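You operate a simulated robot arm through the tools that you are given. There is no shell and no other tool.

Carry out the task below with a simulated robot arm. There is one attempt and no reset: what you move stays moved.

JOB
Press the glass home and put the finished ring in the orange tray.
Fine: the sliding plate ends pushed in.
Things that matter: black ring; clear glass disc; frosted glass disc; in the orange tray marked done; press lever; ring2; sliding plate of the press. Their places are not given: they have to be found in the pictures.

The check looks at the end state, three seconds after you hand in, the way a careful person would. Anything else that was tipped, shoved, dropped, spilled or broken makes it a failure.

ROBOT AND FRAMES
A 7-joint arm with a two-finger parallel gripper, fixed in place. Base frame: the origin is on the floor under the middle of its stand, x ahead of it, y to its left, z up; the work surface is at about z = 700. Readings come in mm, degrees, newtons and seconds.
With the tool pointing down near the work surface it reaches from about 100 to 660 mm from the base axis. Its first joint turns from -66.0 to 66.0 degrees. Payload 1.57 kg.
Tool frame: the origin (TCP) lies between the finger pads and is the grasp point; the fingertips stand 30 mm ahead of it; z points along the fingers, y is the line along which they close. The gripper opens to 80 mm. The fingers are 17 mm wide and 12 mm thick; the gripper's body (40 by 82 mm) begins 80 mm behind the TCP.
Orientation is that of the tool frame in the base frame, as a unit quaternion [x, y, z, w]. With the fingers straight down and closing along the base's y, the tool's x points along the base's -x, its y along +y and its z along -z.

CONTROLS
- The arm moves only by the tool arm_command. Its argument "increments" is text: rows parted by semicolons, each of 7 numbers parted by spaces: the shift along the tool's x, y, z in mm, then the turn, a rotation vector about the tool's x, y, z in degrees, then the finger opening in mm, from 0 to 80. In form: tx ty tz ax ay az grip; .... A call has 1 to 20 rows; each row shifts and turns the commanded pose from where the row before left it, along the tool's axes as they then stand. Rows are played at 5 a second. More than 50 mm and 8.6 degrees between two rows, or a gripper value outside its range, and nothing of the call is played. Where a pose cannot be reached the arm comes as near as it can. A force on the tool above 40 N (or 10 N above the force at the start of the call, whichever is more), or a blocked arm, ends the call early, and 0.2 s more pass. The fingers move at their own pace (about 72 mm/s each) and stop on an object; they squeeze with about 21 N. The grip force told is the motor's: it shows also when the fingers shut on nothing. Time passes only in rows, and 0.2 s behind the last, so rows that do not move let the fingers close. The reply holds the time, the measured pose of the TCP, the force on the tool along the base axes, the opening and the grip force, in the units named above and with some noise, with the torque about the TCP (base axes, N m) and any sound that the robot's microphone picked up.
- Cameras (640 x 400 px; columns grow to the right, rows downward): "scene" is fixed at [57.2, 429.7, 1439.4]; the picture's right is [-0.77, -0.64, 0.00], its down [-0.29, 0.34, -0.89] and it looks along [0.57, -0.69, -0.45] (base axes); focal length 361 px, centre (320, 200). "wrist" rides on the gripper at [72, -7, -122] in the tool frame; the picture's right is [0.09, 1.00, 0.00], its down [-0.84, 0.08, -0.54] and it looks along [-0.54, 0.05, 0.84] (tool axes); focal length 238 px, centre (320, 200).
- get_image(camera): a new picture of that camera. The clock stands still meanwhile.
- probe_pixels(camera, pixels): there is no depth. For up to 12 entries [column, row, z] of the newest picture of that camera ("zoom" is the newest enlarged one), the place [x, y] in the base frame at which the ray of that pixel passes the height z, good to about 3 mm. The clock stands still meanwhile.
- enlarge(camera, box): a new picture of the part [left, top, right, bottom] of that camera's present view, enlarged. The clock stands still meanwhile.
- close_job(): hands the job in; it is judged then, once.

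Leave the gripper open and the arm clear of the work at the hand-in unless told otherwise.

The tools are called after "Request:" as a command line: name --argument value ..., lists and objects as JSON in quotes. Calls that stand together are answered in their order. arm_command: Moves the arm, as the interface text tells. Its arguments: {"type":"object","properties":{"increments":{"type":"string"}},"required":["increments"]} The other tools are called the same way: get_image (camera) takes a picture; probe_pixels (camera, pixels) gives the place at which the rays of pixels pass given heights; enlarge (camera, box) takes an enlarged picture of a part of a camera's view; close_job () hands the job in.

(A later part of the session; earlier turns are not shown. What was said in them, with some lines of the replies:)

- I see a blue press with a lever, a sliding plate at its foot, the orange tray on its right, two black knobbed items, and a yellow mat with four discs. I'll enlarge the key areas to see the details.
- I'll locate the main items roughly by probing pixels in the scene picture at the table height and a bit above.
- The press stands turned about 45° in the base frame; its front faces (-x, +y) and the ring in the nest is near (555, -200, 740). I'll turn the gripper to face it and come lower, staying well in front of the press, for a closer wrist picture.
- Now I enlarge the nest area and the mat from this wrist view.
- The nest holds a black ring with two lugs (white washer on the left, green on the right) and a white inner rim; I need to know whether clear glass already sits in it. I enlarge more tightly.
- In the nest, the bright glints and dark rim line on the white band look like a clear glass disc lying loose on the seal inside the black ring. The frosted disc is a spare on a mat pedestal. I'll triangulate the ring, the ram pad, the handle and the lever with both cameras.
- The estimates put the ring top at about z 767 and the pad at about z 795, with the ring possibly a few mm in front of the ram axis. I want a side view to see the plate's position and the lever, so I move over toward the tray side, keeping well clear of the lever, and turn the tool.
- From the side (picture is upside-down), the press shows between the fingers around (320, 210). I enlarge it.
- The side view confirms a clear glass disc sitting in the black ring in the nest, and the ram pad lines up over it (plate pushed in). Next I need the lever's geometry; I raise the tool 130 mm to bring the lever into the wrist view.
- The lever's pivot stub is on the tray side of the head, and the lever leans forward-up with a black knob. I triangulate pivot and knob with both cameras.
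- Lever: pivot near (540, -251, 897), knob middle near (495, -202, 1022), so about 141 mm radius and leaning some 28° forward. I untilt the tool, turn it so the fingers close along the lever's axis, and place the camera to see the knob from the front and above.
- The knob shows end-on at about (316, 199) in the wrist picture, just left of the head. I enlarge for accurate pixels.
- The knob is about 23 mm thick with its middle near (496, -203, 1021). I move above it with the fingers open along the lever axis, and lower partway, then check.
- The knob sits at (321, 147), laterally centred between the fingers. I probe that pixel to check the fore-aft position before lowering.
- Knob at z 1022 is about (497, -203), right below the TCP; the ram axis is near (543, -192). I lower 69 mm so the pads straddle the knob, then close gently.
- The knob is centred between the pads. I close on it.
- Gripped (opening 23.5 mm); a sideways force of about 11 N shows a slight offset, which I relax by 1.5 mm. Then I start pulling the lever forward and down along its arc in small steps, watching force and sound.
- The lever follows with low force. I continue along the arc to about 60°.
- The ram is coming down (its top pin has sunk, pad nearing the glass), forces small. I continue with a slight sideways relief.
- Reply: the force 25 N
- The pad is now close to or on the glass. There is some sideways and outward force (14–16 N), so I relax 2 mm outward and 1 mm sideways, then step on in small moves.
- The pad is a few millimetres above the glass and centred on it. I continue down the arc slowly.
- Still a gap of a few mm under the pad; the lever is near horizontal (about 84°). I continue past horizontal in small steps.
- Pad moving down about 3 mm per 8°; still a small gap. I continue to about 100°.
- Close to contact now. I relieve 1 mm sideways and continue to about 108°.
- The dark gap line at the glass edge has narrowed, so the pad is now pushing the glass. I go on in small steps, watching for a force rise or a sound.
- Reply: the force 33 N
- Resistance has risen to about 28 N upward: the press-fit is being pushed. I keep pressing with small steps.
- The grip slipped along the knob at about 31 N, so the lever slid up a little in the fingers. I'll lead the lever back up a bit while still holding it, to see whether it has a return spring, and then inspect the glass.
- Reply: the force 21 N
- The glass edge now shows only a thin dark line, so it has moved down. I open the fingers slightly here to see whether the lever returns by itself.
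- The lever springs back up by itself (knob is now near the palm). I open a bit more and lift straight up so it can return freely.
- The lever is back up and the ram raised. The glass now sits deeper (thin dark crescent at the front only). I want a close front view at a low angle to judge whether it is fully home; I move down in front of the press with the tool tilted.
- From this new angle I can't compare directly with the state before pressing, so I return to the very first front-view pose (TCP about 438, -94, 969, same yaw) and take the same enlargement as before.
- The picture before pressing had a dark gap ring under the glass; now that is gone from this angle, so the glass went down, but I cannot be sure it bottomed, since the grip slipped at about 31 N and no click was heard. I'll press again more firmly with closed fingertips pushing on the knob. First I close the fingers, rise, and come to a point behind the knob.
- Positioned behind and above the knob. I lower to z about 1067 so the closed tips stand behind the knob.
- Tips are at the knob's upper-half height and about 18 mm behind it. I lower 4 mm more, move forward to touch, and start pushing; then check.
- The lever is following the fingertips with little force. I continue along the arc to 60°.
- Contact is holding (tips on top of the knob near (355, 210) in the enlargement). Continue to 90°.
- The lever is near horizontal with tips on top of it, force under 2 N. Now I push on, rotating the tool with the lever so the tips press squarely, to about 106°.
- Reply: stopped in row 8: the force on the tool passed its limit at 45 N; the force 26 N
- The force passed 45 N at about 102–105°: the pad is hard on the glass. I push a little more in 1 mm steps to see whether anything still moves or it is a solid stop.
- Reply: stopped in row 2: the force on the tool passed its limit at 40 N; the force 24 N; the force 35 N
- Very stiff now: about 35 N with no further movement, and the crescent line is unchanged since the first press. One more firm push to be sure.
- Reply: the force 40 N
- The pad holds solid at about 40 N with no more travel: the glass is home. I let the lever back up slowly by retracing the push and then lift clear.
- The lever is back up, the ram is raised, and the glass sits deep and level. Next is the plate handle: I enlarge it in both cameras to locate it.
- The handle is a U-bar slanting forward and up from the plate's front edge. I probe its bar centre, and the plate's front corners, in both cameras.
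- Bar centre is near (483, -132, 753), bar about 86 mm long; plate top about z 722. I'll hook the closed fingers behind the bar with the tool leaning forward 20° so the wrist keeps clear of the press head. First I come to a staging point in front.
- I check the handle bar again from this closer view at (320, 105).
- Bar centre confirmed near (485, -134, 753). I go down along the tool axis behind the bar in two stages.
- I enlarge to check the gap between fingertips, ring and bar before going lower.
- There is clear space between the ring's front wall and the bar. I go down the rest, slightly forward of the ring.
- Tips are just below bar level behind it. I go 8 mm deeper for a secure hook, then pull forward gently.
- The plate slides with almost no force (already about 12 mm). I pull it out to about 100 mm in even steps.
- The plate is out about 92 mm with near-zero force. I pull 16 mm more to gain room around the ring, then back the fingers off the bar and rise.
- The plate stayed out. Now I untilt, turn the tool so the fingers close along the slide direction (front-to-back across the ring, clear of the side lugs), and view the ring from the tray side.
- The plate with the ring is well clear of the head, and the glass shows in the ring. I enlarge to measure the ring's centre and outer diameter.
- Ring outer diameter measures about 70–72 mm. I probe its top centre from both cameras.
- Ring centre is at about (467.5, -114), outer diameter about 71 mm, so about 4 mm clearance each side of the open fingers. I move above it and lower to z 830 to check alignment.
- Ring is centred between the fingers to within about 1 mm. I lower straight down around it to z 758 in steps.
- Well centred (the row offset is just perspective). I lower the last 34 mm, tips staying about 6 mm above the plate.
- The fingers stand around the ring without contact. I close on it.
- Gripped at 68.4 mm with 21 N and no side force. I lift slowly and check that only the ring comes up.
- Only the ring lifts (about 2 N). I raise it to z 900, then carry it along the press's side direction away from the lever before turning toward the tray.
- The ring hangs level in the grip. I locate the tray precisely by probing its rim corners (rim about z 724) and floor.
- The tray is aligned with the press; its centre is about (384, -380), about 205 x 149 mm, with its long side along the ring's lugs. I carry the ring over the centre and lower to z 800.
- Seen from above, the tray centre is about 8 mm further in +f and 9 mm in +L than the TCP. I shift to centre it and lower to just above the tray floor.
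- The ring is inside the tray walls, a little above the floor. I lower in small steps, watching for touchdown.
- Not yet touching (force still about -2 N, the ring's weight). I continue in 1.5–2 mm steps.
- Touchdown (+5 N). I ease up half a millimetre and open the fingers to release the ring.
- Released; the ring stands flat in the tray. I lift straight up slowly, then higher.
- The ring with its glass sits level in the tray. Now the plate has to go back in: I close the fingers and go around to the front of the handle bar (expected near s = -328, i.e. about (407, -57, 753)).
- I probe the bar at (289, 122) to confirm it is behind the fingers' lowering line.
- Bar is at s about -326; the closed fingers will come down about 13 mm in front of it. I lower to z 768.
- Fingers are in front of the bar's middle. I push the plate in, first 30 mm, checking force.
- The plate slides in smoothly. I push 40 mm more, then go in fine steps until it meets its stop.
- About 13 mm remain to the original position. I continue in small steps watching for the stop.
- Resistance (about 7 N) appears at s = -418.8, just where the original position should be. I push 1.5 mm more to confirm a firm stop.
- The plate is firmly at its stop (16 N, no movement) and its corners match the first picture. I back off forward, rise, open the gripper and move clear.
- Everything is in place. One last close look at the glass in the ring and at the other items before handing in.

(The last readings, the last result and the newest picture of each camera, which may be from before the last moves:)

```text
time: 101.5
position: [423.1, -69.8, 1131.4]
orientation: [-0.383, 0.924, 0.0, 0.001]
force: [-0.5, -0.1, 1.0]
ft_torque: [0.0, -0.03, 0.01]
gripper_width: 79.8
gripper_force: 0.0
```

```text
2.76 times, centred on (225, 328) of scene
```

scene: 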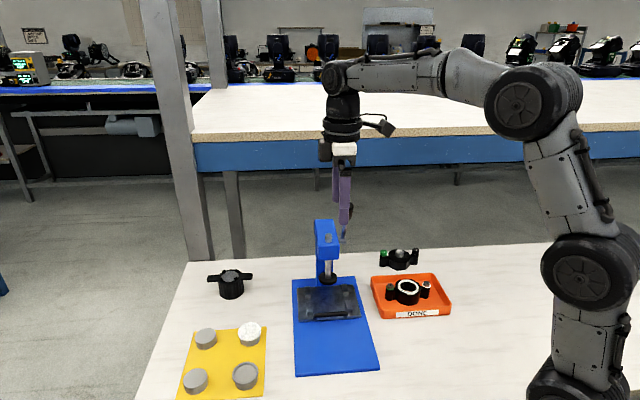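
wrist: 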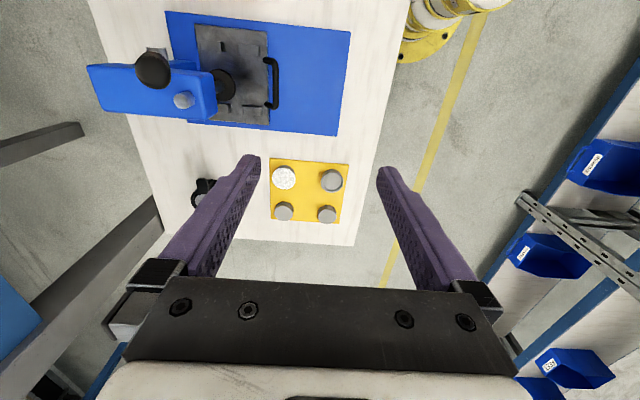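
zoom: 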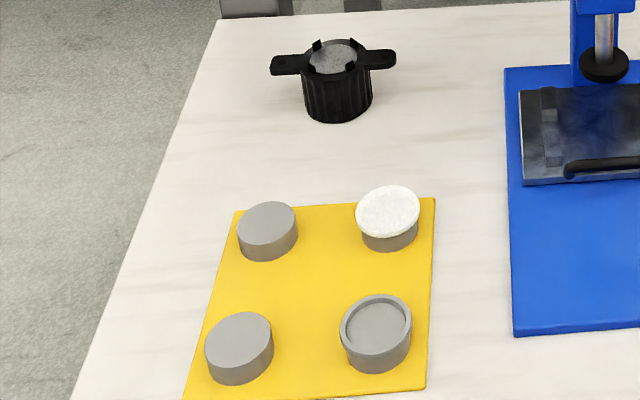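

The glass sits level and deep in the ring, the ring stands flat in the tray, and the mat items, ribbed holder and second ring are untouched. I move the open gripper a bit further away before handing in.

Request:
arm_command --increments "16 16 -35 0 0 0 80; 16 16 -35 0 0 0 80; 0 0 0 0 0 0 80; 0 0 0 0 0 0 80"

Request:
get_image --camera "scene"

```text
time: 102.5
position: [377.0, -72.0, 1202.7]
orientation: [-0.383, 0.924, 0.001, 0.0]
force: [-0.1, 0.4, -0.1]
ft_torque: [0.01, -0.01, 0.03]
gripper_width: 79.9
gripper_force: 0.0
```

```text
taken
```

scene: 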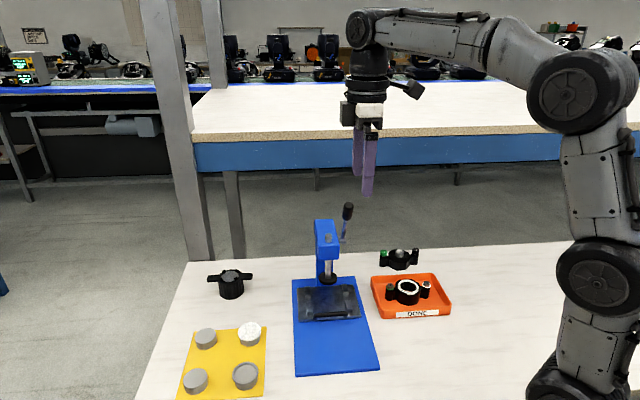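

The final picture shows the pressed ring in the DONE tray at (408, 291), the plate pushed in, the lever up, and the arm clear with the gripper open. I hand in the job.

Request:
close_job

```text
The job is handed in.
```

The glass is pressed in, and the finished ring is standing flat in the orange DONE tray. I've handed the job in; no verdict came back.

- **Glass:** I pressed the clear glass disc twice. The first time, the gripper slipped on the lever at about 31 N, after the glass had already moved down. I then pushed the lever with closed fingers, up to about 45 N at the lever, and the glass didn't move any further. I heard no click, so I'm judging it fully home by that solid stop and the pictures.
- **Sliding plate:** I pulled it out to lift the ring off, then pushed it back in until it hit its stop. Its corners match the first picture.
- **Everything else:** The press lever is back up. The frosted disc and the other pieces on the table look undisturbed in the last pictures. The arm is clear of the work with the gripper open.
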